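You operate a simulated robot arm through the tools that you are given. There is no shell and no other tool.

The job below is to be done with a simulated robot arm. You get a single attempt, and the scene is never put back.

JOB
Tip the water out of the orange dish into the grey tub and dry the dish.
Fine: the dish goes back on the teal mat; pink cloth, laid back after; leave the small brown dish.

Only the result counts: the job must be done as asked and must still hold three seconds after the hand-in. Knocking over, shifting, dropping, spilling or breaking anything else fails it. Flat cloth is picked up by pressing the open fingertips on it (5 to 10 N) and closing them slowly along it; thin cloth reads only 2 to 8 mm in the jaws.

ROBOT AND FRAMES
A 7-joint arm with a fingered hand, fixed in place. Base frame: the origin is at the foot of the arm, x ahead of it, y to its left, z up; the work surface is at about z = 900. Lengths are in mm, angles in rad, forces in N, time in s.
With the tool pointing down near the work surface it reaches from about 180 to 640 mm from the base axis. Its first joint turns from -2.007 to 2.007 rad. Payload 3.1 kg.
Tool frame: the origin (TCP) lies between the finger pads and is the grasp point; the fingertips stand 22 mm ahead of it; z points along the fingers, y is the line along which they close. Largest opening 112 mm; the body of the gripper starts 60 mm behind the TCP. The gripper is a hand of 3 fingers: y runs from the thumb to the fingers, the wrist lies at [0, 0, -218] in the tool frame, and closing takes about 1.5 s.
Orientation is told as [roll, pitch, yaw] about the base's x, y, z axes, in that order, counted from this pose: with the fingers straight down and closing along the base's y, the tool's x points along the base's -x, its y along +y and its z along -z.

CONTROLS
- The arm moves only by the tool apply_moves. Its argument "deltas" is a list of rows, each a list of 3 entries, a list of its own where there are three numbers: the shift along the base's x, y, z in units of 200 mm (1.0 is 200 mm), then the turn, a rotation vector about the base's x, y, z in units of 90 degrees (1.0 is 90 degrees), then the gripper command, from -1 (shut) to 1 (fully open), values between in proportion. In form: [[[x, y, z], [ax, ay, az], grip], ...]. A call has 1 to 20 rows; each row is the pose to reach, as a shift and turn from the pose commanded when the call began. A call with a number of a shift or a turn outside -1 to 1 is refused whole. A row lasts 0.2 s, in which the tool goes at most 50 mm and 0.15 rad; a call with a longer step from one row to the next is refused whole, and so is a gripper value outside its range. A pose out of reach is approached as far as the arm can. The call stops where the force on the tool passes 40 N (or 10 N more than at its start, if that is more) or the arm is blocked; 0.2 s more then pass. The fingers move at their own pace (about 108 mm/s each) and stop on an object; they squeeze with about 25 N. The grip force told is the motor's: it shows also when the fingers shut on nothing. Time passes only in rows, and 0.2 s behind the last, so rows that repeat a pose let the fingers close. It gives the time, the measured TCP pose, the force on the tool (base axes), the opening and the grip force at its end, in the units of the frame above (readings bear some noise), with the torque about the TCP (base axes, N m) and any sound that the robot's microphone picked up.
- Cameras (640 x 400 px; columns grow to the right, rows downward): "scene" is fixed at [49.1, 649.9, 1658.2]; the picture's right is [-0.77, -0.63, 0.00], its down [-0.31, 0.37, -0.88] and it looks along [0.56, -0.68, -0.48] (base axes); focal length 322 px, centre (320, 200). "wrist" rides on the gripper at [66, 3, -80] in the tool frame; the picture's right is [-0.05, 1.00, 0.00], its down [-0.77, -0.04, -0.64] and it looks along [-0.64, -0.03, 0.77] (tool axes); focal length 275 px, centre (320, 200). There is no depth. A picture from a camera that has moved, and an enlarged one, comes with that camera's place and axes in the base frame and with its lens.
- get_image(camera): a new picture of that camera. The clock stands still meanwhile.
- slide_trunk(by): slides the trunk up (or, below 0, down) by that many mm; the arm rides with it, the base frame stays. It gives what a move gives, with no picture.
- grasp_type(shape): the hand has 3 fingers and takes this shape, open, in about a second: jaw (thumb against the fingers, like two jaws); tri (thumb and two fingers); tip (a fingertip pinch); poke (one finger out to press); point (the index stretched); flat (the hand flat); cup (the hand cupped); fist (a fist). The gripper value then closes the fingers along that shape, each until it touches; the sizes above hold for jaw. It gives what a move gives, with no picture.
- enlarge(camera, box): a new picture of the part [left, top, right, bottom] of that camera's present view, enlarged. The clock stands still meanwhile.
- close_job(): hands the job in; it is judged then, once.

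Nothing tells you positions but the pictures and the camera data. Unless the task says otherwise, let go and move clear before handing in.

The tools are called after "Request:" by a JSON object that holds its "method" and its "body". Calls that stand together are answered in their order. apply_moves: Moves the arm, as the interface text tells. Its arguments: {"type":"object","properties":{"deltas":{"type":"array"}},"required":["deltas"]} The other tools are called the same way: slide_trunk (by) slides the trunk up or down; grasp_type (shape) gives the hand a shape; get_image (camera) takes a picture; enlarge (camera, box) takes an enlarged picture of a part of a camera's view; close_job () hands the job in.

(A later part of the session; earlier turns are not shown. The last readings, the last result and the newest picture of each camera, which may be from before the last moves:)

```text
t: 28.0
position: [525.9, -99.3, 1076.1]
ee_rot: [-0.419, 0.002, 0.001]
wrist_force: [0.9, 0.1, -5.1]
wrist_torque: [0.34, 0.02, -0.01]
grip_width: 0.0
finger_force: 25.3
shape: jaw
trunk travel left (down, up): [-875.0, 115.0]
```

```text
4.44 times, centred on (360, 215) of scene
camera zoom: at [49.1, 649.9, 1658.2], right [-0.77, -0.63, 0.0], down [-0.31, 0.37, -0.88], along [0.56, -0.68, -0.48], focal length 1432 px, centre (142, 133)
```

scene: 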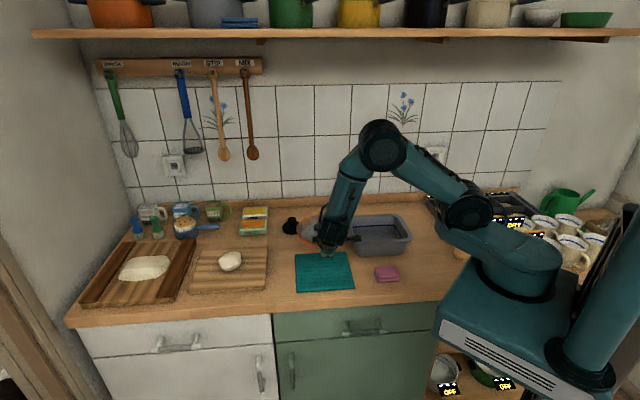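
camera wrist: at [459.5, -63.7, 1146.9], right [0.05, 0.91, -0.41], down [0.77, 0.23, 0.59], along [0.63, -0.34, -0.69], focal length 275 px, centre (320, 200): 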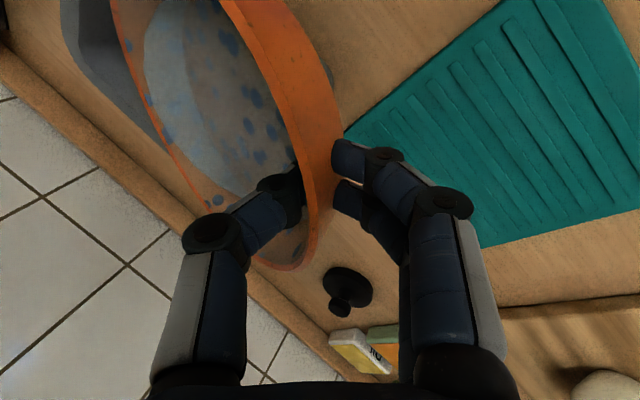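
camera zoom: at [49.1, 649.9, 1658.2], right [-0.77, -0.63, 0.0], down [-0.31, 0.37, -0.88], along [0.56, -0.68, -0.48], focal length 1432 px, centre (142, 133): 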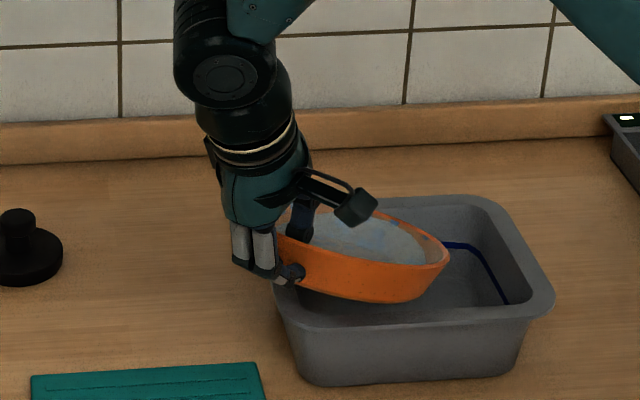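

The lip sits over the middle of the tub and the water is about to run. I'll continue the pour slowly to 45°.

Request:
{"method": "apply_moves", "body": {"deltas": [[[0, -0.011, 0.019], [0.0278, 0, 0], -1], [[0, -0.022, 0.038], [0.0556, 0, 0], -1], [[0, -0.0355, 0.0605], [0.0833, 0, 0], -1], [[0, -0.0495, 0.0835], [0.1111, 0, 0], -1], [[0, -0.066, 0.11], [0.1389, 0, 0], -1], [[0, -0.083, 0.1365], [0.1667, 0, 0], -1], [[0, -0.1025, 0.1615], [0.1944, 0, 0], -1], [[0, -0.122, 0.1865], [0.2222, 0, 0], -1], [[0, -0.144, 0.212], [0.25, 0, 0], -1], [[0, -0.166, 0.238], [0.2778, 0, 0], -1], [[0, -0.166, 0.238], [0.2778, 0, 0], -1], [[0, -0.166, 0.238], [0.2778, 0, 0], -1]]}}

Request:
{"method": "enlarge", "body": {"camera": "scene", "box": [300, 150, 460, 270]}}

Request:
{"method": "get_image", "body": {"camera": "wrist"}}

```text
t: 30.6
position: [524.1, -131.1, 1122.5]
ee_rot: [0.016, 0.0, 0.001]
wrist_force: [0.3, -0.8, -4.9]
wrist_torque: [0.21, -0.01, -0.03]
grip_width: 0.0
finger_force: 25.2
shape: jaw
trunk travel left (down, up): [-875.0, 115.0]
```

```text
3.33 times, centred on (380, 210) of scene
camera zoom: at [49.1, 649.9, 1658.2], right [-0.77, -0.63, 0.0], down [-0.31, 0.37, -0.88], along [0.56, -0.68, -0.48], focal length 1074 px, centre (120, 167)
```

zoom: 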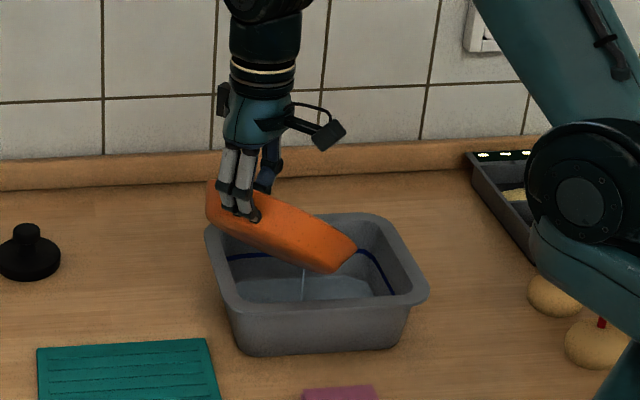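

```text
taken
camera wrist: at [458.5, -130.7, 1203.1], right [0.05, 1.0, 0.02], down [0.77, -0.05, 0.63], along [0.63, -0.02, -0.77], focal length 275 px, centre (320, 200)
```

wrist: 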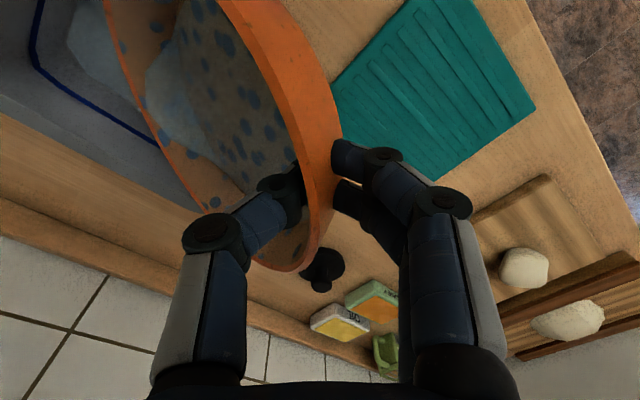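

Water is running cleanly into the tub. I'll keep tilting with the lip held over the tub's middle.

Request:
{"method": "apply_moves", "body": {"deltas": [[[0, -0.024, 0.024], [0.0278, 0, 0], -1], [[0, -0.0485, 0.047], [0.0556, 0, 0], -1], [[0, -0.075, 0.069], [0.0833, 0, 0], -1], [[0, -0.1015, 0.09], [0.1111, 0, 0], -1], [[0, -0.13, 0.112], [0.1389, 0, 0], -1], [[0, -0.158, 0.133], [0.1667, 0, 0], -1], [[0, -0.188, 0.152], [0.1944, 0, 0], -1], [[0, -0.2185, 0.1705], [0.2222, 0, 0], -1], [[0, -0.25, 0.187], [0.25, 0, 0], -1], [[0, -0.282, 0.203], [0.2778, 0, 0], -1], [[0, -0.315, 0.217], [0.3056, 0, 0], -1], [[0, -0.3485, 0.23], [0.3333, 0, 0], -1], [[0, -0.3485, 0.23], [0.3333, 0, 0], -1], [[0, -0.3485, 0.23], [0.3333, 0, 0], -1], [[0, -0.3485, 0.23], [0.3333, 0, 0], -1]]}}

Request:
{"method": "enlarge", "body": {"camera": "scene", "box": [300, 130, 460, 270]}}

Request:
{"method": "get_image", "body": {"camera": "wrist"}}

```text
t: 33.8
position: [524.2, -202.5, 1169.3]
ee_rot: [0.541, -0.002, 0.0]
wrist_force: [0.8, -0.1, -4.5]
wrist_torque: [0.04, 0.05, -0.04]
grip_width: 0.1
finger_force: 24.7
shape: jaw
trunk travel left (down, up): [-875.0, 115.0]
```

```text
2.86 times, centred on (380, 200) of scene
camera zoom: at [49.1, 649.9, 1658.2], right [-0.77, -0.63, 0.0], down [-0.31, 0.37, -0.88], along [0.56, -0.68, -0.48], focal length 921 px, centre (149, 200)
```

zoom: 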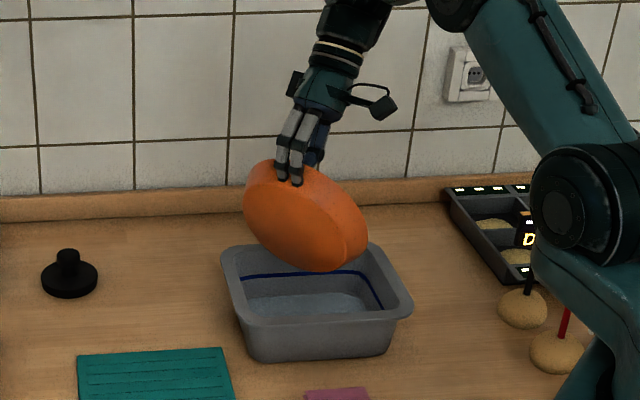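

```text
taken
camera wrist: at [458.4, -241.3, 1239.5], right [0.05, 0.86, 0.51], down [0.77, -0.36, 0.53], along [0.63, 0.37, -0.68], focal length 275 px, centre (320, 200)
```

wrist: 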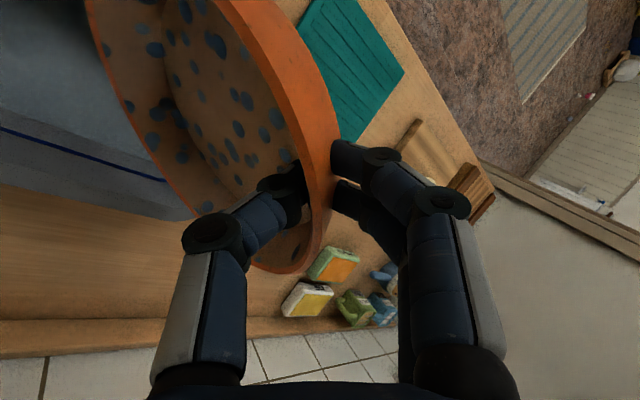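

Nearly all the water has gone into the tub. I'll tilt past vertical and hold so the last drops run off.

Request:
{"method": "apply_moves", "body": {"deltas": [[[0, -0.034, 0.011], [0.0278, 0, 0], -1], [[0, -0.068, 0.021], [0.0556, 0, 0], -1], [[0, -0.103, 0.029], [0.0833, 0, 0], -1], [[0, -0.1375, 0.0355], [0.1111, 0, 0], -1], [[0, -0.173, 0.04], [0.1389, 0, 0], -1], [[0, -0.2085, 0.0445], [0.1667, 0, 0], -1], [[0, -0.211, 0.046], [0.1944, 0, 0], -1], [[0, -0.2135, 0.047], [0.2222, 0, 0], -1], [[0, -0.2135, 0.047], [0.2222, 0, 0], -1], [[0, -0.2135, 0.047], [0.2222, 0, 0], -1], [[0, -0.2135, 0.047], [0.2222, 0, 0], -1], [[0, -0.2135, 0.047], [0.2222, 0, 0], -1], [[0, -0.2135, 0.047], [0.2222, 0, 0], -1], [[0, -0.2135, 0.047], [0.2222, 0, 0], -1], [[0, -0.2135, 0.047], [0.2222, 0, 0], -1], [[0, -0.2135, 0.047], [0.2222, 0, 0], -1], [[0, -0.2135, 0.047], [0.2222, 0, 0], -1], [[0, -0.2135, 0.047], [0.2222, 0, 0], -1]]}}

Request:
{"method": "enlarge", "body": {"camera": "scene", "box": [300, 130, 460, 270]}}

Request:
{"method": "get_image", "body": {"camera": "wrist"}}

```text
t: 37.6
position: [514.4, -233.5, 1181.1]
ee_rot: [0.891, -0.001, 0.001]
wrist_force: [-0.4, -0.8, -4.6]
wrist_torque: [-0.05, -0.01, 0.0]
grip_width: 0.0
finger_force: 25.0
shape: jaw
out of reach, approached as far as the arm can: row 6, 7, 8, 9, 10, 11, 12, 13, 14, 15, 16, 17, 18
trunk travel left (down, up): [-875.0, 115.0]
```

```text
2.86 times, centred on (380, 200) of scene
camera zoom: at [49.1, 649.9, 1658.2], right [-0.77, -0.63, 0.0], down [-0.31, 0.37, -0.88], along [0.56, -0.68, -0.48], focal length 921 px, centre (149, 200)
```

zoom: 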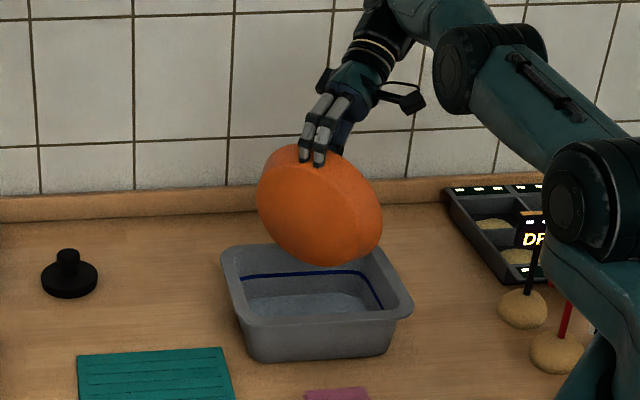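

```text
taken
camera wrist: at [448.4, -293.6, 1233.2], right [0.05, 0.63, 0.78], down [0.77, -0.52, 0.37], along [0.63, 0.58, -0.51], focal length 275 px, centre (320, 200)
```

wrist: 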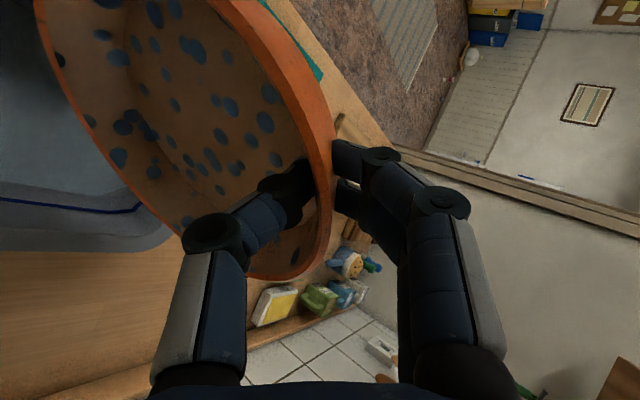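

The dish is empty and the water is in the tub. I'll tilt the dish back to level along the same path.

Request:
{"method": "apply_moves", "body": {"deltas": [[[0, 0.005, -0.0025], [-0.0556, 0, 0], -1], [[0, 0.076, -0.0115], [-0.1111, 0, 0], -1], [[0, 0.1455, -0.026], [-0.1667, 0, 0], -1], [[0, 0.2135, -0.047], [-0.2222, 0, 0], -1], [[0, 0.28, -0.074], [-0.2778, 0, 0], -1], [[0, 0.3435, -0.1065], [-0.3333, 0, 0], -1], [[0, 0.404, -0.144], [-0.3889, 0, 0], -1], [[0, 0.4605, -0.187], [-0.4444, 0, 0], -1], [[0, 0.5135, -0.23], [-0.5, 0, 0], -1], [[0, 0.562, -0.277], [-0.5556, 0, 0], -1], [[0, 0.562, -0.277], [-0.5556, 0, 0], -1]]}}

Request:
{"method": "apply_moves", "body": {"deltas": [[[0, 0.044, -0.0515], [-0.0556, 0, 0], -1], [[0, 0.083, -0.1015], [-0.1111, 0, 0], -1], [[0, 0.1165, -0.1545], [-0.1667, 0, 0], -1], [[0, 0.144, -0.2], [-0.2222, 0, 0], -1], [[0, 0.166, -0.238], [-0.2778, 0, 0], -1], [[0, 0.182, -0.2575], [-0.3333, 0, 0], -1], [[0, 0.192, -0.263], [-0.3889, 0, 0], -1], [[0, 0.1955, -0.259], [-0.4444, 0, 0], -1], [[0, 0.193, -0.2655], [-0.5, 0, 0], -1], [[0, 0.193, -0.2655], [-0.5, 0, 0], -1]]}}

Request:
{"method": "enlarge", "body": {"camera": "scene", "box": [260, 140, 460, 290]}}

Request:
{"method": "get_image", "body": {"camera": "wrist"}}

```text
t: 40.0
position: [511.4, -121.0, 1124.8]
ee_rot: [0.018, 0.0, 0.0]
wrist_force: [-0.4, -0.6, -4.3]
wrist_torque: [0.21, 0.0, -0.01]
grip_width: 0.1
finger_force: 25.0
shape: jaw
trunk travel left (down, up): [-875.0, 115.0]
```

```text
t: 42.2
position: [513.5, -80.8, 1070.4]
ee_rot: [-0.769, 0.0, 0.001]
wrist_force: [-0.3, 0.1, -3.8]
wrist_torque: [0.38, 0.0, 0.02]
grip_width: 0.0
finger_force: 24.7
shape: jaw
trunk travel left (down, up): [-875.0, 115.0]
```

```text
2.67 times, centred on (360, 215) of scene
camera zoom: at [49.1, 649.9, 1658.2], right [-0.77, -0.63, 0.0], down [-0.31, 0.37, -0.88], along [0.56, -0.68, -0.48], focal length 859 px, centre (213, 160)
```

zoom: 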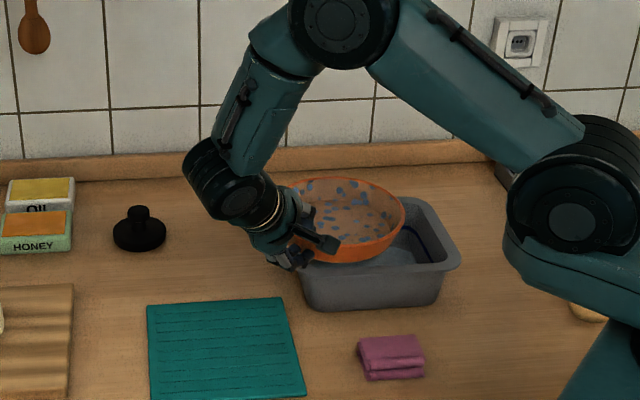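

```text
taken
camera wrist: at [446.6, -23.1, 1125.4], right [0.05, 0.72, -0.69], down [0.77, 0.42, 0.48], along [0.64, -0.56, -0.53], focal length 275 px, centre (320, 200)
```

wrist: 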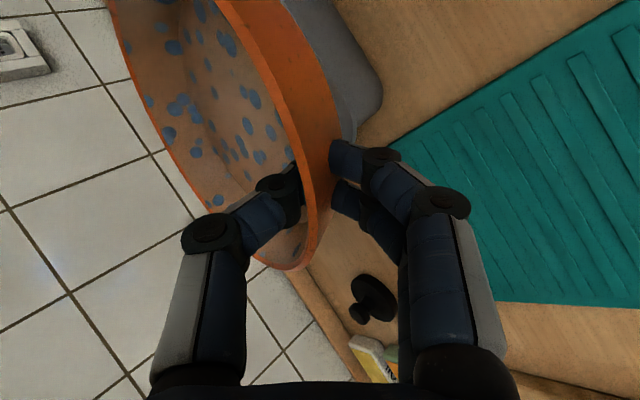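

The dish is empty and level. I'll carry it back over the teal mat, turning it back by 45°.

Request:
{"method": "apply_moves", "body": {"deltas": [[[0.002, 0.012, 0], [0, 0, 0.01], -1], [[0.006, 0.036, 0], [0, 0, 0.03], -1], [[0.011, 0.07, 0], [0, 0, 0.06], -1], [[0.018, 0.117, 0], [0, 0, 0.1], -1], [[0.0265, 0.17, 0], [0, 0, 0.145], -1], [[0.035, 0.222, 0], [0, 0, 0.19], -1], [[0.043, 0.275, 0], [0, 0, 0.235], -1], [[0.051, 0.328, 0], [0, 0, 0.28], -1], [[0.0595, 0.38, 0], [0, 0, 0.325], -1], [[0.068, 0.433, 0], [0, 0, 0.37], -1], [[0.075, 0.48, 0], [0, 0, 0.41], -1], [[0.0815, 0.52, 0], [0, 0, 0.445], -1], [[0.087, 0.556, 0], [0, 0, 0.475], -1], [[0.09, 0.576, 0], [0, 0, 0.4925], -1], [[0.0915, 0.585, 0], [0, 0, 0.5], -1], [[0.0915, 0.585, 0], [0, 0, 0.5], -1]]}}

Request:
{"method": "apply_moves", "body": {"deltas": [[[0, 0, -0.03], [0, 0, 0], -1], [[0, 0, -0.08], [0, 0, 0], -1], [[0, 0, -0.15], [0, 0, 0], -1], [[0, 0, -0.22], [0, 0, 0], -1], [[0, 0, -0.29], [0, 0, 0], -1], [[0, 0, -0.36], [0, 0, 0], -1], [[0, 0, -0.43], [0, 0, 0], -1], [[0, 0, -0.49], [0, 0, 0], -1], [[0, 0, -0.53], [0, 0, 0], -1], [[0, 0, -0.55], [0, 0, 0], -1], [[0, 0, -0.55], [0, 0, 0], -1]]}}

Request:
{"method": "enlarge", "body": {"camera": "scene", "box": [280, 200, 400, 300]}}

Request:
{"method": "get_image", "body": {"camera": "wrist"}}

```text
t: 45.6
position: [531.0, 35.7, 1070.3]
ee_rot: [-0.768, 0.001, 0.785]
wrist_force: [0.8, 0.2, -4.8]
wrist_torque: [0.23, 0.22, 0.01]
grip_width: 0.2
finger_force: 25.4
shape: jaw
trunk travel left (down, up): [-875.0, 115.0]
```

```text
t: 48.0
position: [530.6, 36.7, 959.9]
ee_rot: [-0.766, 0.0, 0.785]
wrist_force: [0.4, -0.2, -5.0]
wrist_torque: [0.2, 0.22, 0.01]
grip_width: 0.0
finger_force: 24.9
shape: jaw
trunk travel left (down, up): [-875.0, 115.0]
```

```text
4.00 times, centred on (340, 250) of scene
camera zoom: at [49.1, 649.9, 1658.2], right [-0.77, -0.63, 0.0], down [-0.31, 0.37, -0.88], along [0.56, -0.68, -0.48], focal length 1289 px, centre (240, 0)
```

zoom: 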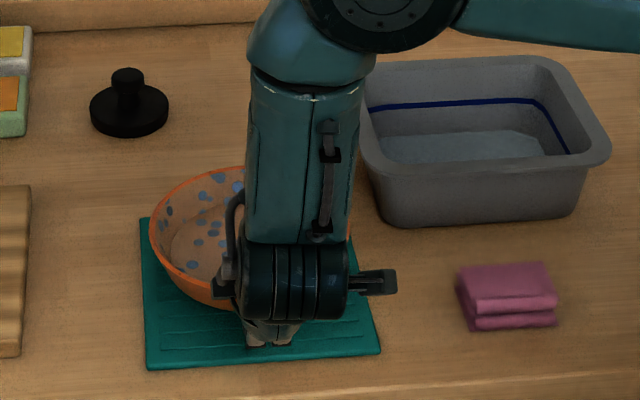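

```text
taken
camera wrist: at [443.1, 30.8, 1015.3], right [-0.48, 0.54, -0.69], down [0.25, 0.84, 0.48], along [0.84, 0.05, -0.54], focal length 275 px, centre (320, 200)
```

wrist: 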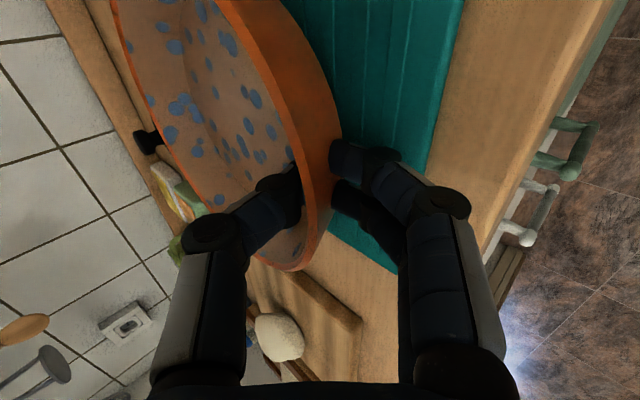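

The dish is about 25 mm above the mat, in the right place. I'll reverse the pick-up: lower a bit, swing the hand upright so the far edge rests on the mat first, then let the near side down.

Request:
{"method": "apply_moves", "body": {"deltas": [[[0, 0, -0.02], [0, 0, 0], -1], [[0, 0, -0.045], [0, 0, 0], -1], [[0.0045, -0.0045, -0.0398], [0.0334, 0.0334, 0], -1], [[0.009, -0.009, -0.0345], [0.0668, 0.0668, 0], -1], [[0.014, -0.014, -0.0303], [0.1002, 0.1002, 0], -1], [[0.0189, -0.0189, -0.0261], [0.1336, 0.1336, 0], -1], [[0.0242, -0.0242, -0.0229], [0.167, 0.167, 0], -1], [[0.0295, -0.0295, -0.0197], [0.2003, 0.2003, 0], -1], [[0.0351, -0.0351, -0.0177], [0.2337, 0.2337, 0], -1], [[0.0407, -0.0407, -0.0157], [0.2671, 0.2671, 0], -1], [[0.0407, -0.0407, -0.0157], [0.2671, 0.2671, 0], -1]]}}

Request:
{"method": "enlarge", "body": {"camera": "scene", "box": [280, 220, 380, 300]}}

Request:
{"method": "get_image", "body": {"camera": "wrist"}}

```text
t: 50.4
position: [537.5, 30.5, 957.7]
ee_rot: [-0.175, 0.0, 0.783]
wrist_force: [0.7, -0.9, -2.4]
wrist_torque: [-0.07, -0.03, -0.03]
grip_width: 0.1
finger_force: 24.9
shape: jaw
trunk travel left (down, up): [-875.0, 115.0]
```

```text
5.00 times, centred on (330, 260) of scene
camera zoom: at [49.1, 649.9, 1658.2], right [-0.77, -0.63, 0.0], down [-0.31, 0.37, -0.88], along [0.56, -0.68, -0.48], focal length 1611 px, centre (270, -100)
```

zoom: 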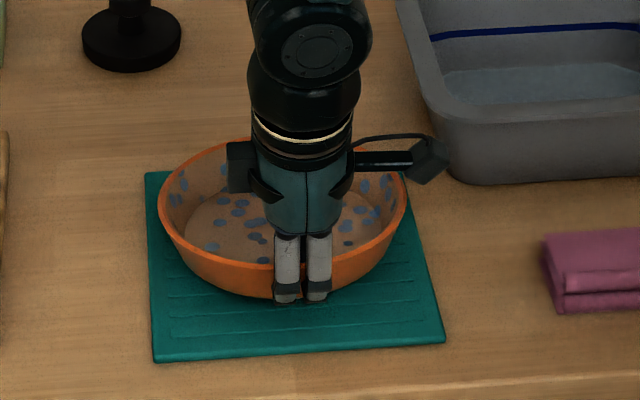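

```text
taken
camera wrist: at [479.3, -5.7, 1034.9], right [-0.66, 0.73, -0.17], down [0.49, 0.6, 0.63], along [0.56, 0.33, -0.75], focal length 275 px, centre (320, 200)
```

wrist: 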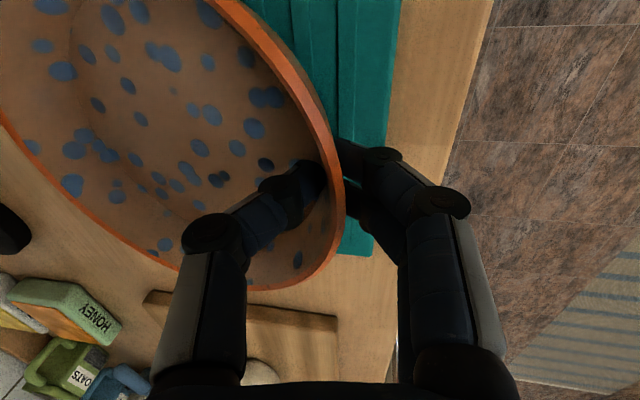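

The far edge rests on the mat and the near side is about 17 mm up, just as in the pick-up. I'll lower it, release gently and back off.

Request:
{"method": "apply_moves", "body": {"deltas": [[[0, 0, -0.02], [0, 0, 0], -1], [[0, 0, -0.045], [0, 0, 0], -1], [[0, 0, -0.07], [0, 0, 0], -1], [[0, 0, -0.085], [0, 0, 0], -1], [[0, 0, -0.085], [0, 0, 0], -1], [[0, 0, -0.085], [0, 0, 0], -0.9], [[0, 0, -0.085], [0, 0, 0], -0.75], [[0, 0, -0.085], [0, 0, 0], -0.6], [[0, 0, -0.085], [0, 0, 0], -0.45], [[0, 0, -0.085], [0, 0, 0], -0.3], [[0, 0, -0.085], [0, 0, 0], -0.143], [[0, 0, -0.085], [0, 0, 0], -0.143]]}}

Request:
{"method": "enlarge", "body": {"camera": "scene", "box": [280, 220, 380, 300]}}

Request:
{"method": "get_image", "body": {"camera": "wrist"}}

```text
t: 53.0
position: [539.6, 28.3, 940.3]
ee_rot: [-0.175, 0.0, 0.785]
wrist_force: [0.0, -0.1, 0.9]
wrist_torque: [0.01, 0.02, 0.0]
grip_width: 47.2
finger_force: 0.2
shape: jaw
trunk travel left (down, up): [-875.0, 115.0]
```

```text
5.00 times, centred on (330, 260) of scene
camera zoom: at [49.1, 649.9, 1658.2], right [-0.77, -0.63, 0.0], down [-0.31, 0.37, -0.88], along [0.56, -0.68, -0.48], focal length 1611 px, centre (270, -100)
```

zoom: 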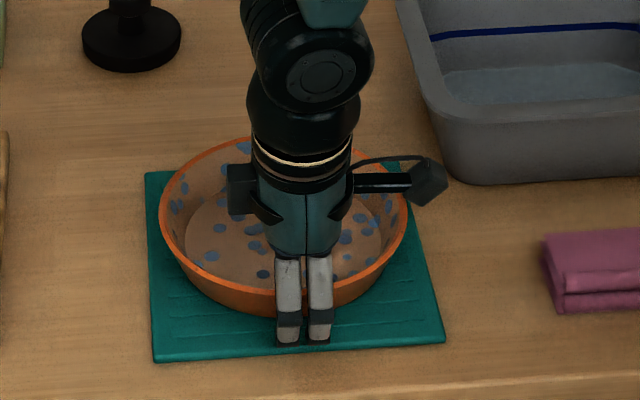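

```text
taken
camera wrist: at [479.4, -5.7, 1018.3], right [-0.66, 0.73, -0.17], down [0.49, 0.6, 0.63], along [0.56, 0.33, -0.76], focal length 275 px, centre (320, 200)
```

wrist: 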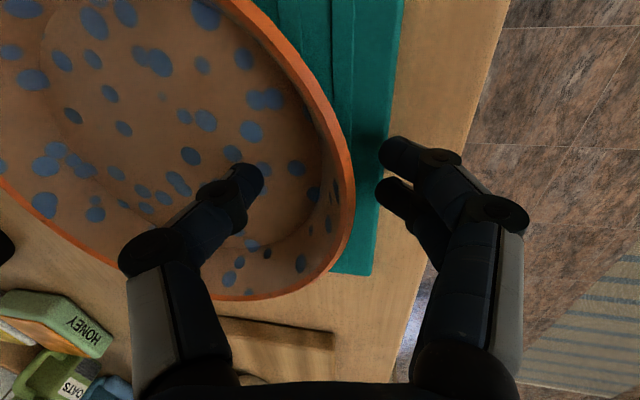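

The dish is back on the mat and released. I'll back out upward, then go and look at the pink cloth from above.

Request:
{"method": "apply_moves", "body": {"deltas": [[[-0.012, 0.012, 0.098], [0, 0, 0], -0.143], [[-0.036, 0.036, 0.29], [0, 0, 0], -0.143], [[-0.06, 0.06, 0.48], [0, 0, 0], 0.2], [[-0.085, 0.085, 0.68], [0, 0, 0], 0.5], [[-0.085, 0.085, 0.68], [0.02, 0.02, 0], 1]]}}

Request:
{"method": "get_image", "body": {"camera": "wrist"}}

Request:
{"method": "enlarge", "body": {"camera": "scene", "box": [280, 200, 440, 300]}}

```text
t: 54.2
position: [522.6, 43.0, 1076.6]
ee_rot: [-0.132, 0.004, 0.785]
wrist_force: [-0.2, 0.0, -0.2]
wrist_torque: [-0.02, 0.01, 0.02]
grip_width: 111.8
finger_force: 0.0
shape: jaw
trunk travel left (down, up): [-875.0, 115.0]
```

```text
taken
camera wrist: at [465.6, 5.9, 1155.5], right [-0.67, 0.73, -0.13], down [0.51, 0.58, 0.63], along [0.54, 0.36, -0.76], focal length 275 px, centre (320, 200)
```

wrist: 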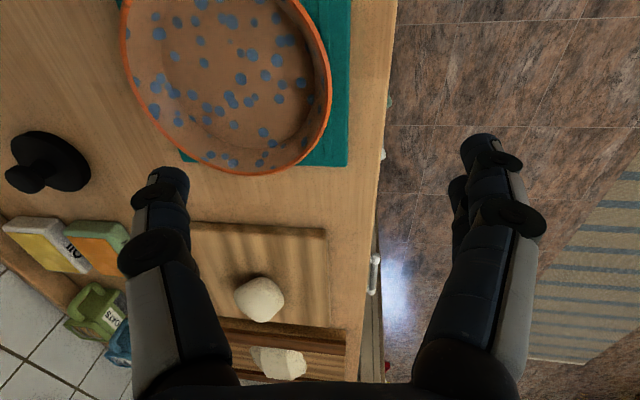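

```text
4.00 times, centred on (360, 250) of scene
camera zoom: at [49.1, 649.9, 1658.2], right [-0.77, -0.63, 0.0], down [-0.31, 0.37, -0.88], along [0.56, -0.68, -0.48], focal length 1289 px, centre (160, 0)
```

zoom: 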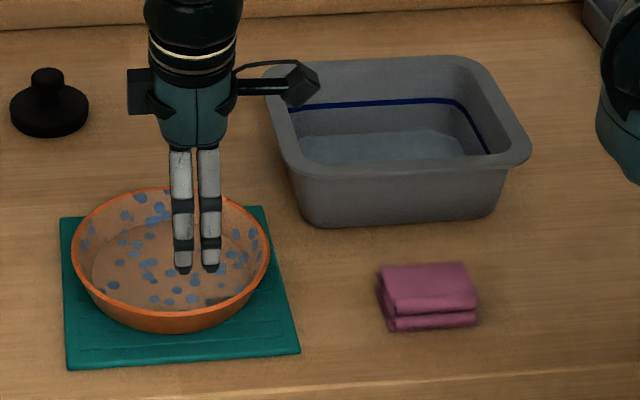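

The dish is back within a couple of mm of its original place and looks empty. Next I'll bring the hand above the pink cloth, pointing straight down, to look at it closely.

Request:
{"method": "apply_moves", "body": {"deltas": [[[-0.08, -0.12, 0], [0.01, 0.01, 0], 1], [[-0.2, -0.3, -0.02], [0.02, 0.02, 0], 1], [[-0.33, -0.5, -0.05], [0.035, 0.035, 0], 1], [[-0.46, -0.69, -0.09], [0.05, 0.05, 0], 1], [[-0.55, -0.83, -0.12], [0.0594, 0.0594, 0], 1], [[-0.588, -0.885, -0.13], [0.0594, 0.0594, 0], 1], [[-0.588, -0.885, -0.13], [0.0594, 0.0594, 0], 1]]}}

Request:
{"method": "get_image", "body": {"camera": "wrist"}}

Request:
{"method": "enlarge", "body": {"camera": "scene", "box": [280, 200, 440, 300]}}

```text
t: 55.8
position: [405.3, -132.0, 1049.0]
ee_rot: [0.001, 0.0, 0.786]
wrist_force: [-0.2, 0.4, -0.7]
wrist_torque: [0.0, -0.03, -0.04]
grip_width: 111.7
finger_force: 0.2
shape: jaw
trunk travel left (down, up): [-875.0, 115.0]
```

```text
taken
camera wrist: at [355.9, -177.6, 1129.0], right [-0.67, 0.74, 0.0], down [0.57, 0.52, 0.64], along [0.47, 0.43, -0.77], focal length 275 px, centre (320, 200)
```

wrist: 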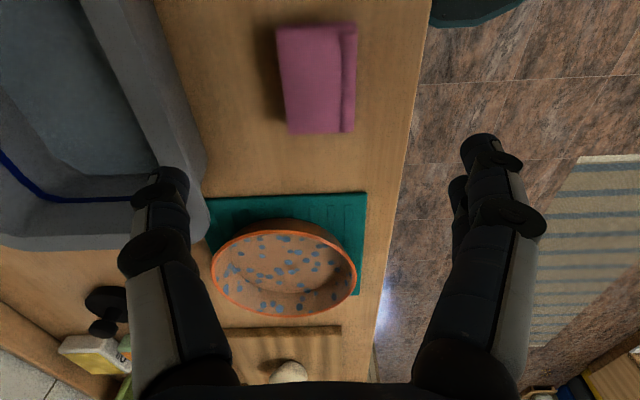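

```text
4.00 times, centred on (360, 250) of scene
camera zoom: at [49.1, 649.9, 1658.2], right [-0.77, -0.63, 0.0], down [-0.31, 0.37, -0.88], along [0.56, -0.68, -0.48], focal length 1289 px, centre (160, 0)
```

zoom: 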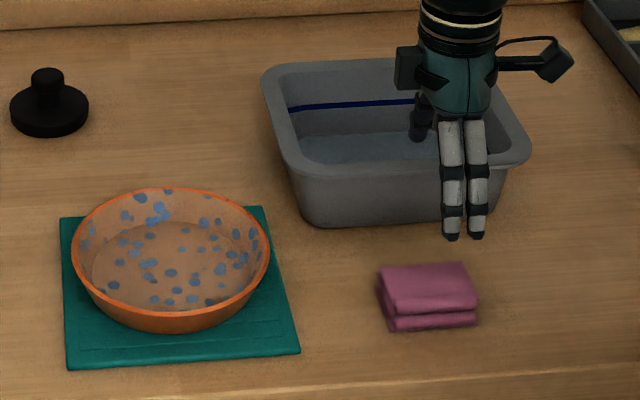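

The cloth is a folded pad about 75 × 52 mm centred near (404, -135). I'll zoom in on it and on the dish's inside before picking it up.

Request:
{"method": "enlarge", "body": {"camera": "wrist", "box": [250, 0, 390, 150]}}

Request:
{"method": "enlarge", "body": {"camera": "wrist", "box": [190, 190, 380, 330]}}

Request:
{"method": "enlarge", "body": {"camera": "scene", "box": [290, 235, 360, 295]}}

Request:
{"method": "enlarge", "body": {"camera": "scene", "box": [360, 250, 420, 300]}}

```text
2.67 times, centred on (320, 75) of wrist
camera zoom: at [355.9, -177.6, 1129.0], right [-0.67, 0.74, 0.0], down [0.57, 0.52, 0.64], along [0.47, 0.43, -0.77], focal length 734 px, centre (320, 533)
```

zoom: 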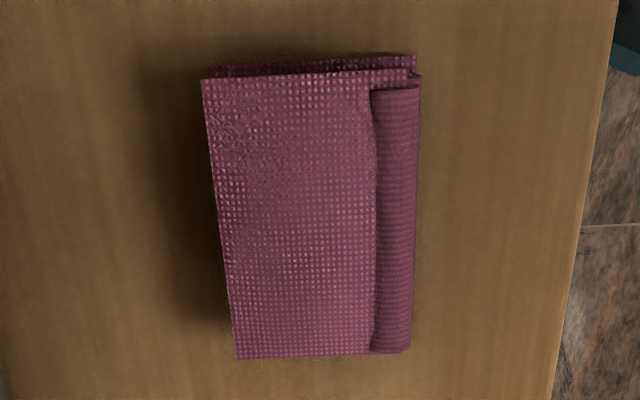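

```text
2.86 times, centred on (285, 260) of wrist
camera zoom: at [355.9, -177.6, 1129.0], right [-0.67, 0.74, 0.0], down [0.57, 0.52, 0.64], along [0.47, 0.43, -0.77], focal length 786 px, centre (420, 29)
```

zoom: 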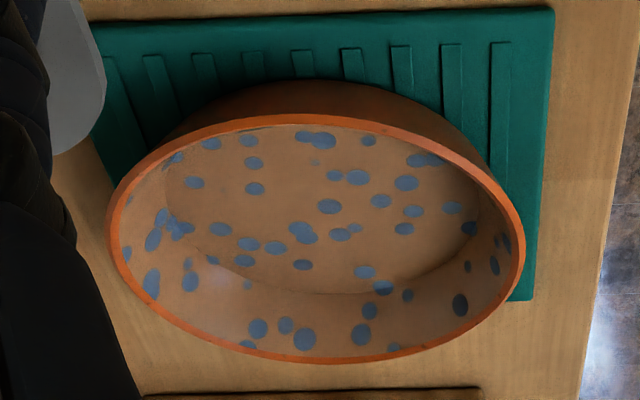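

```text
6.67 times, centred on (325, 265) of scene
camera zoom: at [49.1, 649.9, 1658.2], right [-0.77, -0.63, 0.0], down [-0.31, 0.37, -0.88], along [0.56, -0.68, -0.48], focal length 2148 px, centre (287, -233)
```

zoom: 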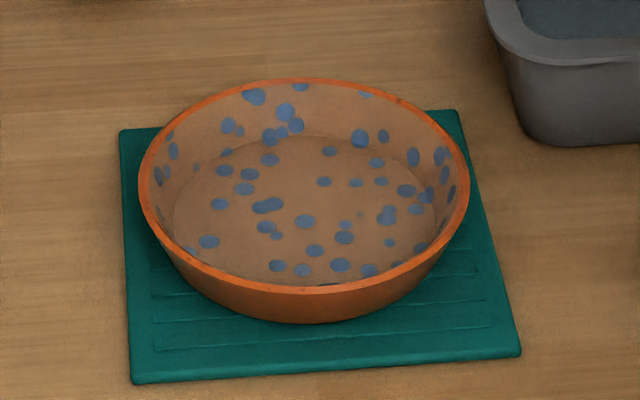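

```text
8.00 times, centred on (390, 275) of scene
camera zoom: at [49.1, 649.9, 1658.2], right [-0.77, -0.63, 0.0], down [-0.31, 0.37, -0.88], along [0.56, -0.68, -0.48], focal length 2578 px, centre (-240, -400)
```

zoom: 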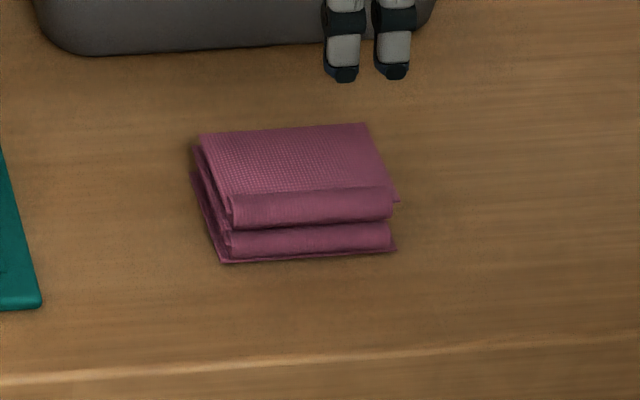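

The cloth is about 27 mm high with its fold facing the front edge. I'll straddle it across its short side with the tips stopping a little above the counter, so cloth is left below the fingertips for wiping.

Request:
{"method": "apply_moves", "body": {"deltas": [[[-0.005, -0.012, -0.2], [0, 0, 0], 0.7], [[-0.005, -0.012, -0.4], [0, 0, 0], 0.7], [[-0.005, -0.012, -0.5], [0, 0, 0], 0.7], [[-0.005, -0.012, -0.5], [0, 0, 0], 0.7]]}}

Request:
{"method": "get_image", "body": {"camera": "wrist"}}

Request:
{"method": "enlarge", "body": {"camera": "scene", "box": [350, 220, 430, 300]}}

```text
t: 56.8
position: [401.5, -132.6, 950.9]
ee_rot: [0.002, 0.0, 0.784]
wrist_force: [1.1, 0.6, 0.4]
wrist_torque: [0.0, 0.03, 0.04]
grip_width: 95.4
finger_force: 0.1
shape: jaw
trunk travel left (down, up): [-875.0, 115.0]
```

```text
taken
camera wrist: at [353.8, -177.9, 1030.9], right [-0.67, 0.74, 0.0], down [0.57, 0.52, 0.64], along [0.47, 0.43, -0.77], focal length 275 px, centre (320, 200)
```

wrist: 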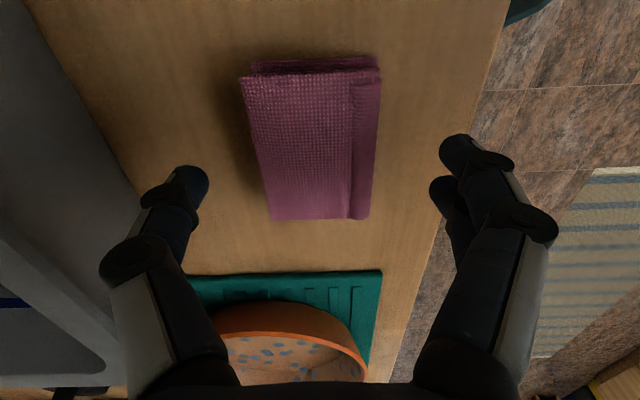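

```text
5.00 times, centred on (390, 260) of scene
camera zoom: at [49.1, 649.9, 1658.2], right [-0.77, -0.63, 0.0], down [-0.31, 0.37, -0.88], along [0.56, -0.68, -0.48], focal length 1611 px, centre (-30, -100)
```

zoom: 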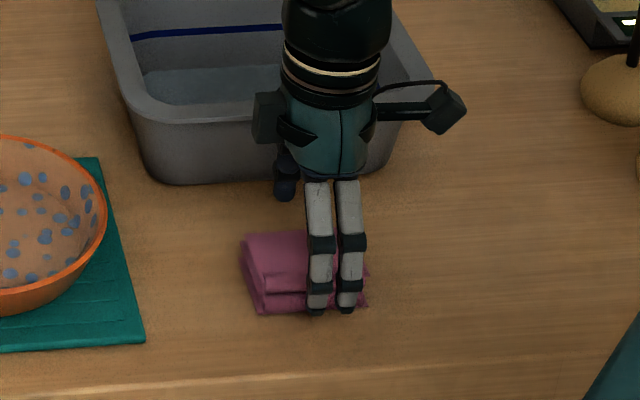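

The jaws straddle the cloth, centred within about 2 mm. I'll go down until the tips are about 10 mm above the counter and close slowly.

Request:
{"method": "apply_moves", "body": {"deltas": [[[0, 0, -0.05], [0, 0, 0], 0.7], [[0, 0, -0.095], [0, 0, 0], 0.6], [[0, 0, -0.095], [0, 0, 0], 0.5], [[0, 0, -0.095], [0, 0, 0], 0.4], [[0, 0, -0.095], [0, 0, 0], 0.3], [[0, 0, -0.095], [0, 0, 0], 0.2], [[0, 0, -0.095], [0, 0, 0], 0.1], [[0, 0, -0.095], [0, 0, 0], 0.0], [[0, 0, -0.095], [0, 0, 0], -0.1], [[0, 0, -0.095], [0, 0, 0], -0.1]]}}

Request:
{"method": "get_image", "body": {"camera": "wrist"}}

Request:
{"method": "enlarge", "body": {"camera": "scene", "box": [350, 220, 430, 300]}}

```text
t: 59.0
position: [404.1, -133.4, 931.2]
ee_rot: [0.003, 0.0, 0.785]
wrist_force: [1.1, -0.8, -0.7]
wrist_torque: [0.02, 0.0, 0.0]
grip_width: 48.6
finger_force: 25.0
shape: jaw
trunk travel left (down, up): [-875.0, 115.0]
```

```text
taken
camera wrist: at [354.5, -178.6, 1012.2], right [-0.67, 0.74, 0.0], down [0.57, 0.52, 0.64], along [0.47, 0.43, -0.77], focal length 275 px, centre (320, 200)
```

wrist: 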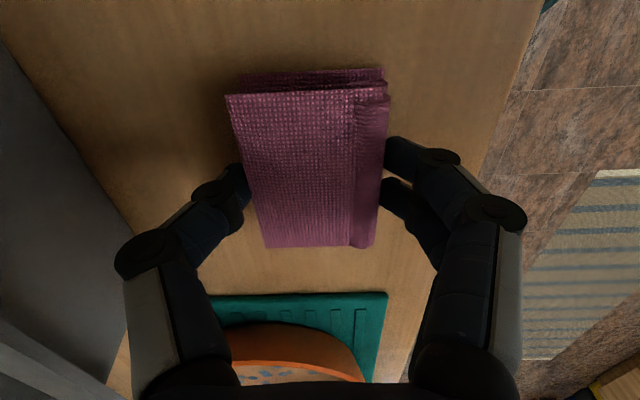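

```text
5.00 times, centred on (390, 260) of scene
camera zoom: at [49.1, 649.9, 1658.2], right [-0.77, -0.63, 0.0], down [-0.31, 0.37, -0.88], along [0.56, -0.68, -0.48], focal length 1611 px, centre (-30, -100)
```

zoom: 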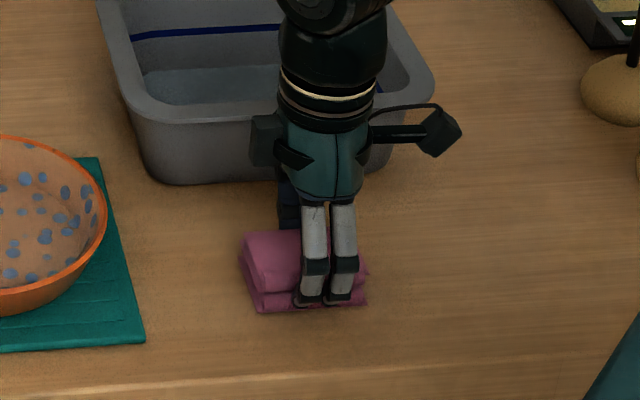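

The fingers meet resistance at about 49 mm, so the cloth behaves like a firm pad. I'll close fully and see where it holds.

Request:
{"method": "apply_moves", "body": {"deltas": [[[0, 0, 0], [0, 0, 0], -0.2], [[0, 0, 0], [0, 0, 0], -0.3], [[0, 0, 0], [0, 0, 0], -0.4], [[0, 0, 0], [0, 0, 0], -0.5], [[0, 0, 0], [0, 0, 0], -0.6], [[0, 0, 0], [0, 0, 0], -0.8], [[0, 0, 0], [0, 0, 0], -1], [[0, 0, 0], [0, 0, 0], -1], [[0, 0, 0], [0, 0, 0], -1]]}}

Request:
{"method": "get_image", "body": {"camera": "wrist"}}

Request:
{"method": "enlarge", "body": {"camera": "scene", "box": [350, 220, 430, 300]}}

```text
t: 61.0
position: [403.0, -132.7, 932.1]
ee_rot: [0.002, 0.0, 0.785]
wrist_force: [-0.1, 0.1, -0.5]
wrist_torque: [0.03, 0.0, 0.0]
grip_width: 48.6
finger_force: 25.2
shape: jaw
trunk travel left (down, up): [-875.0, 115.0]
```

```text
taken
camera wrist: at [354.5, -178.6, 1012.2], right [-0.67, 0.74, 0.0], down [0.57, 0.52, 0.64], along [0.47, 0.43, -0.77], focal length 275 px, centre (320, 200)
```

wrist: 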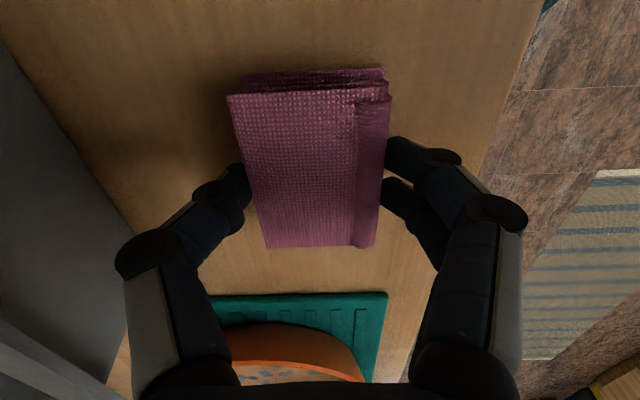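

```text
5.00 times, centred on (390, 260) of scene
camera zoom: at [49.1, 649.9, 1658.2], right [-0.77, -0.63, 0.0], down [-0.31, 0.37, -0.88], along [0.56, -0.68, -0.48], focal length 1611 px, centre (-30, -100)
```

zoom: 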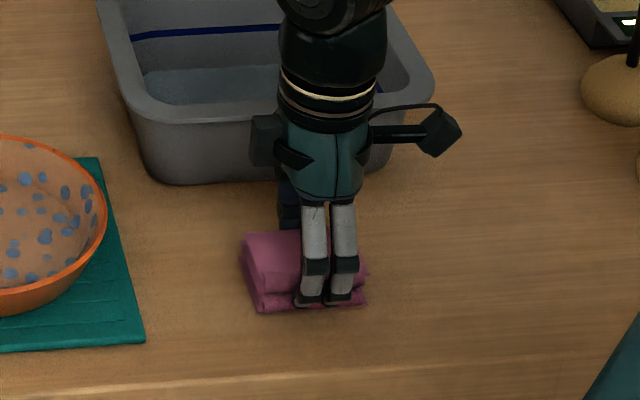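

The cloth is held firmly, reading 48.6 mm wide with its underside about 10 mm below the fingertips. I'll lift it and carry it over the dish.

Request:
{"method": "apply_moves", "body": {"deltas": [[[0, 0, 0.06], [0, 0, 0], -1], [[0, 0, 0.2], [0, 0, 0], -1], [[0, 0, 0.4], [0, 0, 0], -1], [[0.1, 0.06, 0.52], [0, 0, 0], -1], [[0.3, 0.185, 0.52], [0, 0, 0], -1], [[0.5, 0.31, 0.52], [0, 0, 0], -1], [[0.7, 0.43, 0.5], [0, 0, 0], -1], [[0.85, 0.53, 0.47], [0, 0, 0], -1], [[0.918, 0.567, 0.45], [0, 0, 0], -1], [[0.918, 0.567, 0.45], [0, 0, 0], -1], [[0.918, 0.567, 0.45], [0, 0, 0], -1]]}}

Request:
{"method": "get_image", "body": {"camera": "wrist"}}

Request:
{"method": "enlarge", "body": {"camera": "scene", "box": [280, 200, 440, 300]}}

```text
t: 63.4
position: [585.3, -22.6, 1019.8]
ee_rot: [0.002, -0.001, 0.784]
wrist_force: [-0.1, -0.2, 0.1]
wrist_torque: [-0.02, -0.01, -0.01]
grip_width: 48.5
finger_force: 24.5
shape: jaw
trunk travel left (down, up): [-875.0, 115.0]
```

```text
taken
camera wrist: at [537.8, -67.5, 1099.7], right [-0.67, 0.74, 0.0], down [0.57, 0.52, 0.64], along [0.47, 0.43, -0.77], focal length 275 px, centre (320, 200)
```

wrist: 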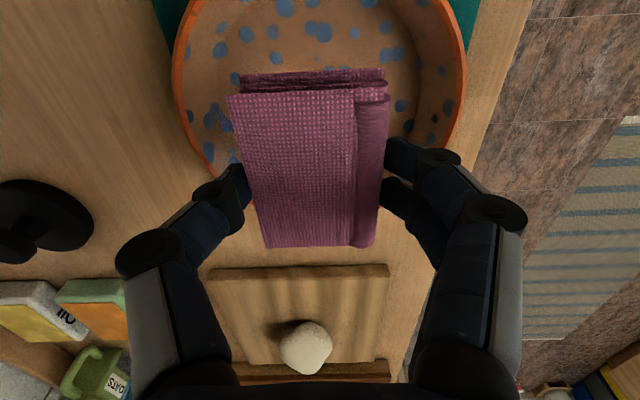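

```text
4.00 times, centred on (360, 250) of scene
camera zoom: at [49.1, 649.9, 1658.2], right [-0.77, -0.63, 0.0], down [-0.31, 0.37, -0.88], along [0.56, -0.68, -0.48], focal length 1289 px, centre (160, 0)
```

zoom: 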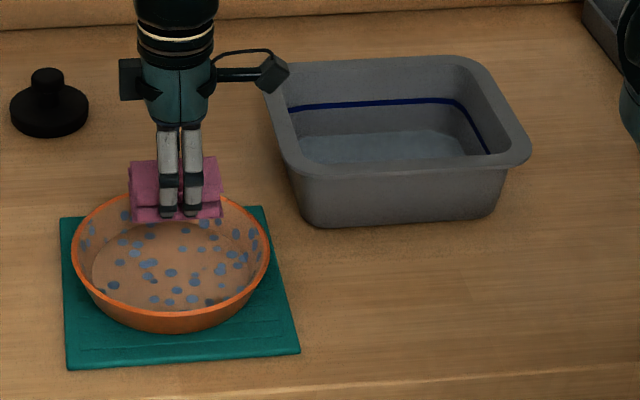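

The cloth is over the dish. I'll lower it onto the dish floor carefully, watching the contact force.

Request:
{"method": "apply_moves", "body": {"deltas": [[[0.0, 0.012, -0.12], [0, 0, 0], -1], [[0.0, 0.012, -0.24], [0, 0, 0], -1], [[0.0, 0.012, -0.32], [0, 0, 0], -1], [[0.0, 0.012, -0.345], [0, 0, 0], -1], [[0.0, 0.012, -0.345], [0, 0, 0], -1]]}}

Request:
{"method": "apply_moves", "body": {"deltas": [[[0.0, 0, -0.01], [0, 0, 0], -1], [[0.0, 0, -0.02], [0, 0, 0], -1], [[0.0, 0, -0.03], [0, 0, 0], -1], [[0.0, 0, -0.03], [0, 0, 0], -1]]}}

```text
t: 64.6
position: [587.3, -19.5, 951.5]
ee_rot: [0.001, 0.001, 0.785]
wrist_force: [0.0, -0.1, -1.4]
wrist_torque: [0.02, 0.0, 0.02]
grip_width: 48.3
finger_force: 25.1
shape: jaw
trunk travel left (down, up): [-875.0, 115.0]
```

```text
t: 65.6
position: [586.5, -17.5, 946.0]
ee_rot: [0.002, 0.0, 0.786]
wrist_force: [-0.8, 0.6, 0.4]
wrist_torque: [0.01, 0.04, 0.01]
grip_width: 48.3
finger_force: 25.0
shape: jaw
trunk travel left (down, up): [-875.0, 115.0]
```

Request:
{"method": "apply_moves", "body": {"deltas": [[[0.0, 0, -0.01], [0, 0, 0], -1], [[0.0, 0, -0.02], [0, 0, 0], -1], [[0.0, 0, -0.02], [0, 0, 0], -1]]}}

Request:
{"method": "get_image", "body": {"camera": "wrist"}}

Request:
{"method": "enlarge", "body": {"camera": "scene", "box": [280, 210, 380, 300]}}

```text
t: 66.4
position: [586.5, -18.3, 944.9]
ee_rot: [-0.002, -0.003, 0.785]
wrist_force: [1.3, 2.5, 20.2]
wrist_torque: [0.02, 0.0, 0.01]
grip_width: 48.3
finger_force: 25.3
shape: jaw
trunk travel left (down, up): [-875.0, 115.0]
```

```text
taken
camera wrist: at [537.2, -63.0, 1024.0], right [-0.67, 0.74, 0.0], down [0.57, 0.52, 0.64], along [0.47, 0.43, -0.77], focal length 275 px, centre (320, 200)
```

wrist: 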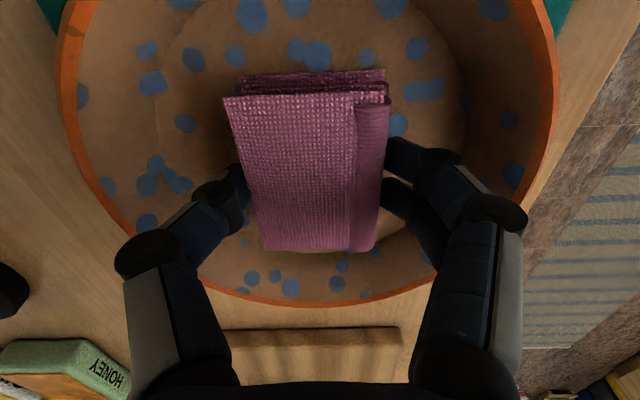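

```text
4.44 times, centred on (330, 255) of scene
camera zoom: at [49.1, 649.9, 1658.2], right [-0.77, -0.63, 0.0], down [-0.31, 0.37, -0.88], along [0.56, -0.68, -0.48], focal length 1432 px, centre (276, -44)
```

zoom: 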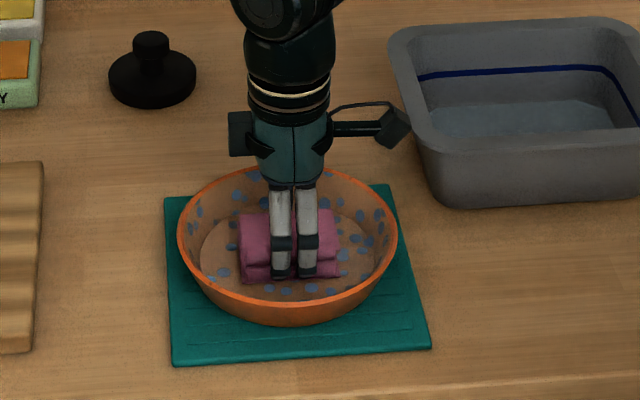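

The cloth is on the floor of the dish with a bit too much force (20 N). I'll ease off to about 6 N and wipe the floor in a loop.

Request:
{"method": "apply_moves", "body": {"deltas": [[[0, 0, 0.012], [0, 0, 0], -1], [[0.028, 0.028, 0.012], [0, 0, 0], -1], [[0.0566, 0.0566, 0.012], [0, 0, 0], -1], [[0.0707, -0.0141, 0.012], [0, 0, 0], -1], [[0.0778, -0.0778, 0.012], [0, 0, 0], -1], [[0.0141, -0.0707, 0.012], [0, 0, 0], -1], [[-0.0566, -0.0566, 0.012], [0, 0, 0], -1], [[-0.0707, 0.0141, 0.012], [0, 0, 0], -1], [[-0.0778, 0.0778, 0.012], [0, 0, 0], -1], [[-0.0141, 0.0707, 0.012], [0, 0, 0], -1], [[0.0566, 0.0566, 0.012], [0, 0, 0], -1], [[0, 0, 0.012], [0, 0, 0], -1]]}}

Request:
{"method": "enlarge", "body": {"camera": "scene", "box": [280, 210, 380, 300]}}

Request:
{"method": "get_image", "body": {"camera": "wrist"}}

```text
t: 69.0
position: [586.2, -18.8, 945.4]
ee_rot: [0.002, -0.001, 0.784]
wrist_force: [-0.2, 0.0, -0.7]
wrist_torque: [-0.01, -0.03, 0.0]
grip_width: 48.7
finger_force: 24.8
shape: jaw
trunk travel left (down, up): [-875.0, 115.0]
```

```text
4.44 times, centred on (330, 255) of scene
camera zoom: at [49.1, 649.9, 1658.2], right [-0.77, -0.63, 0.0], down [-0.31, 0.37, -0.88], along [0.56, -0.68, -0.48], focal length 1432 px, centre (276, -44)
```

zoom: 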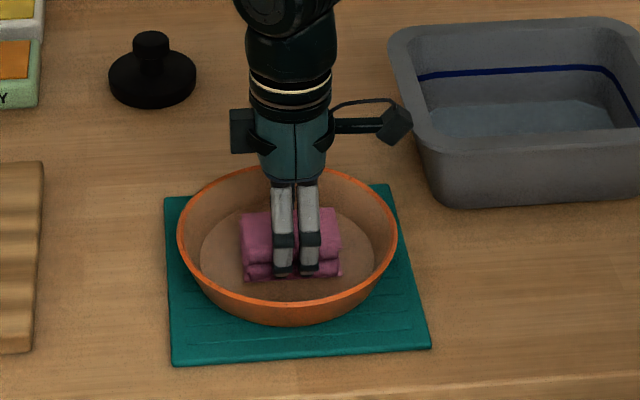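

```text
taken
camera wrist: at [537.0, -64.7, 1026.0], right [-0.67, 0.74, 0.0], down [0.57, 0.52, 0.64], along [0.47, 0.43, -0.77], focal length 275 px, centre (320, 200)
```

wrist: 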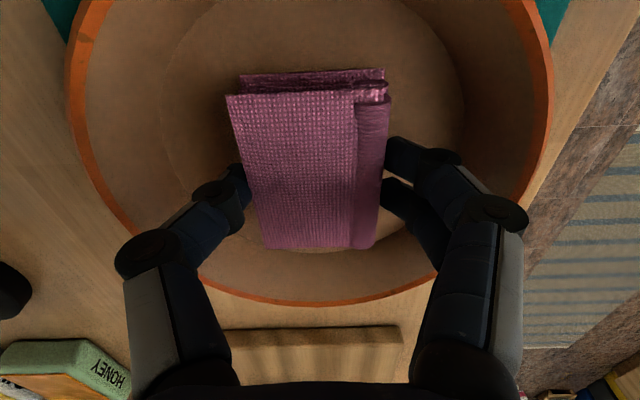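

The blue spots, which were water drops, have all vanished with the wiping. I'll lift the cloth and check the whole inside of the dish.

Request:
{"method": "apply_moves", "body": {"deltas": [[[0, 0, 0.1], [0, 0, 0], -1], [[0, 0, 0.3], [0, 0, 0], -1], [[0, 0, 0.5], [0, 0, 0], -1], [[-0.1, 0, 0.6], [0, 0, 0], -1], [[-0.3, 0, 0.6], [0, 0, 0], -1], [[-0.5, 0, 0.6], [0, 0, 0], -1], [[-0.6, 0, 0.6], [0, 0, 0], -1], [[-0.6, 0, 0.6], [0, 0, 0], -1]]}}

Request:
{"method": "enlarge", "body": {"camera": "scene", "box": [290, 230, 370, 300]}}

Request:
{"method": "get_image", "body": {"camera": "wrist"}}

```text
t: 70.8
position: [463.8, -18.5, 1064.7]
ee_rot: [0.001, -0.001, 0.785]
wrist_force: [-0.4, 0.8, -0.9]
wrist_torque: [0.01, -0.01, 0.01]
grip_width: 48.1
finger_force: 25.5
shape: jaw
trunk travel left (down, up): [-875.0, 115.0]
```

```text
5.71 times, centred on (330, 265) of scene
camera zoom: at [49.1, 649.9, 1658.2], right [-0.77, -0.63, 0.0], down [-0.31, 0.37, -0.88], along [0.56, -0.68, -0.48], focal length 1841 px, centre (263, -171)
```

zoom: 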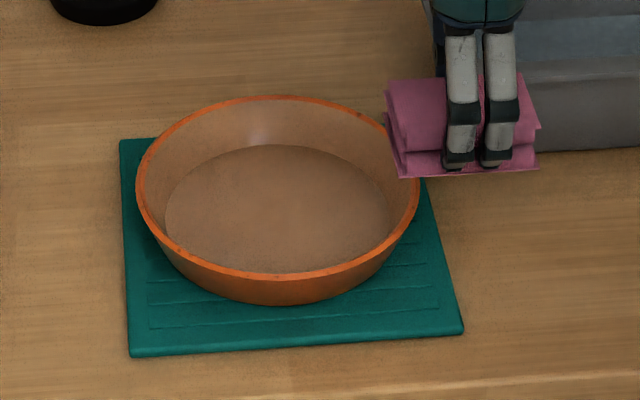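

```text
taken
camera wrist: at [414.6, -63.7, 1144.0], right [-0.67, 0.74, 0.0], down [0.57, 0.52, 0.64], along [0.47, 0.43, -0.77], focal length 275 px, centre (320, 200)
```

wrist: 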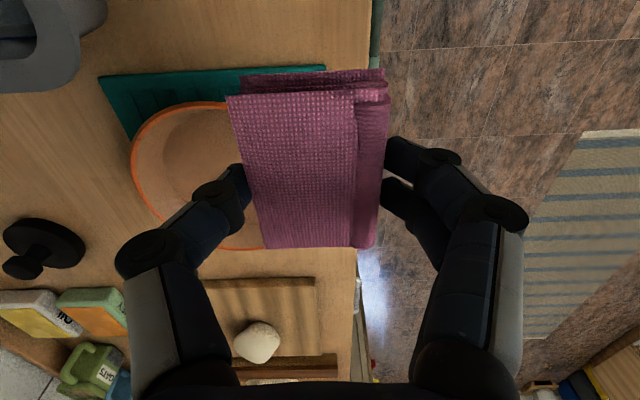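

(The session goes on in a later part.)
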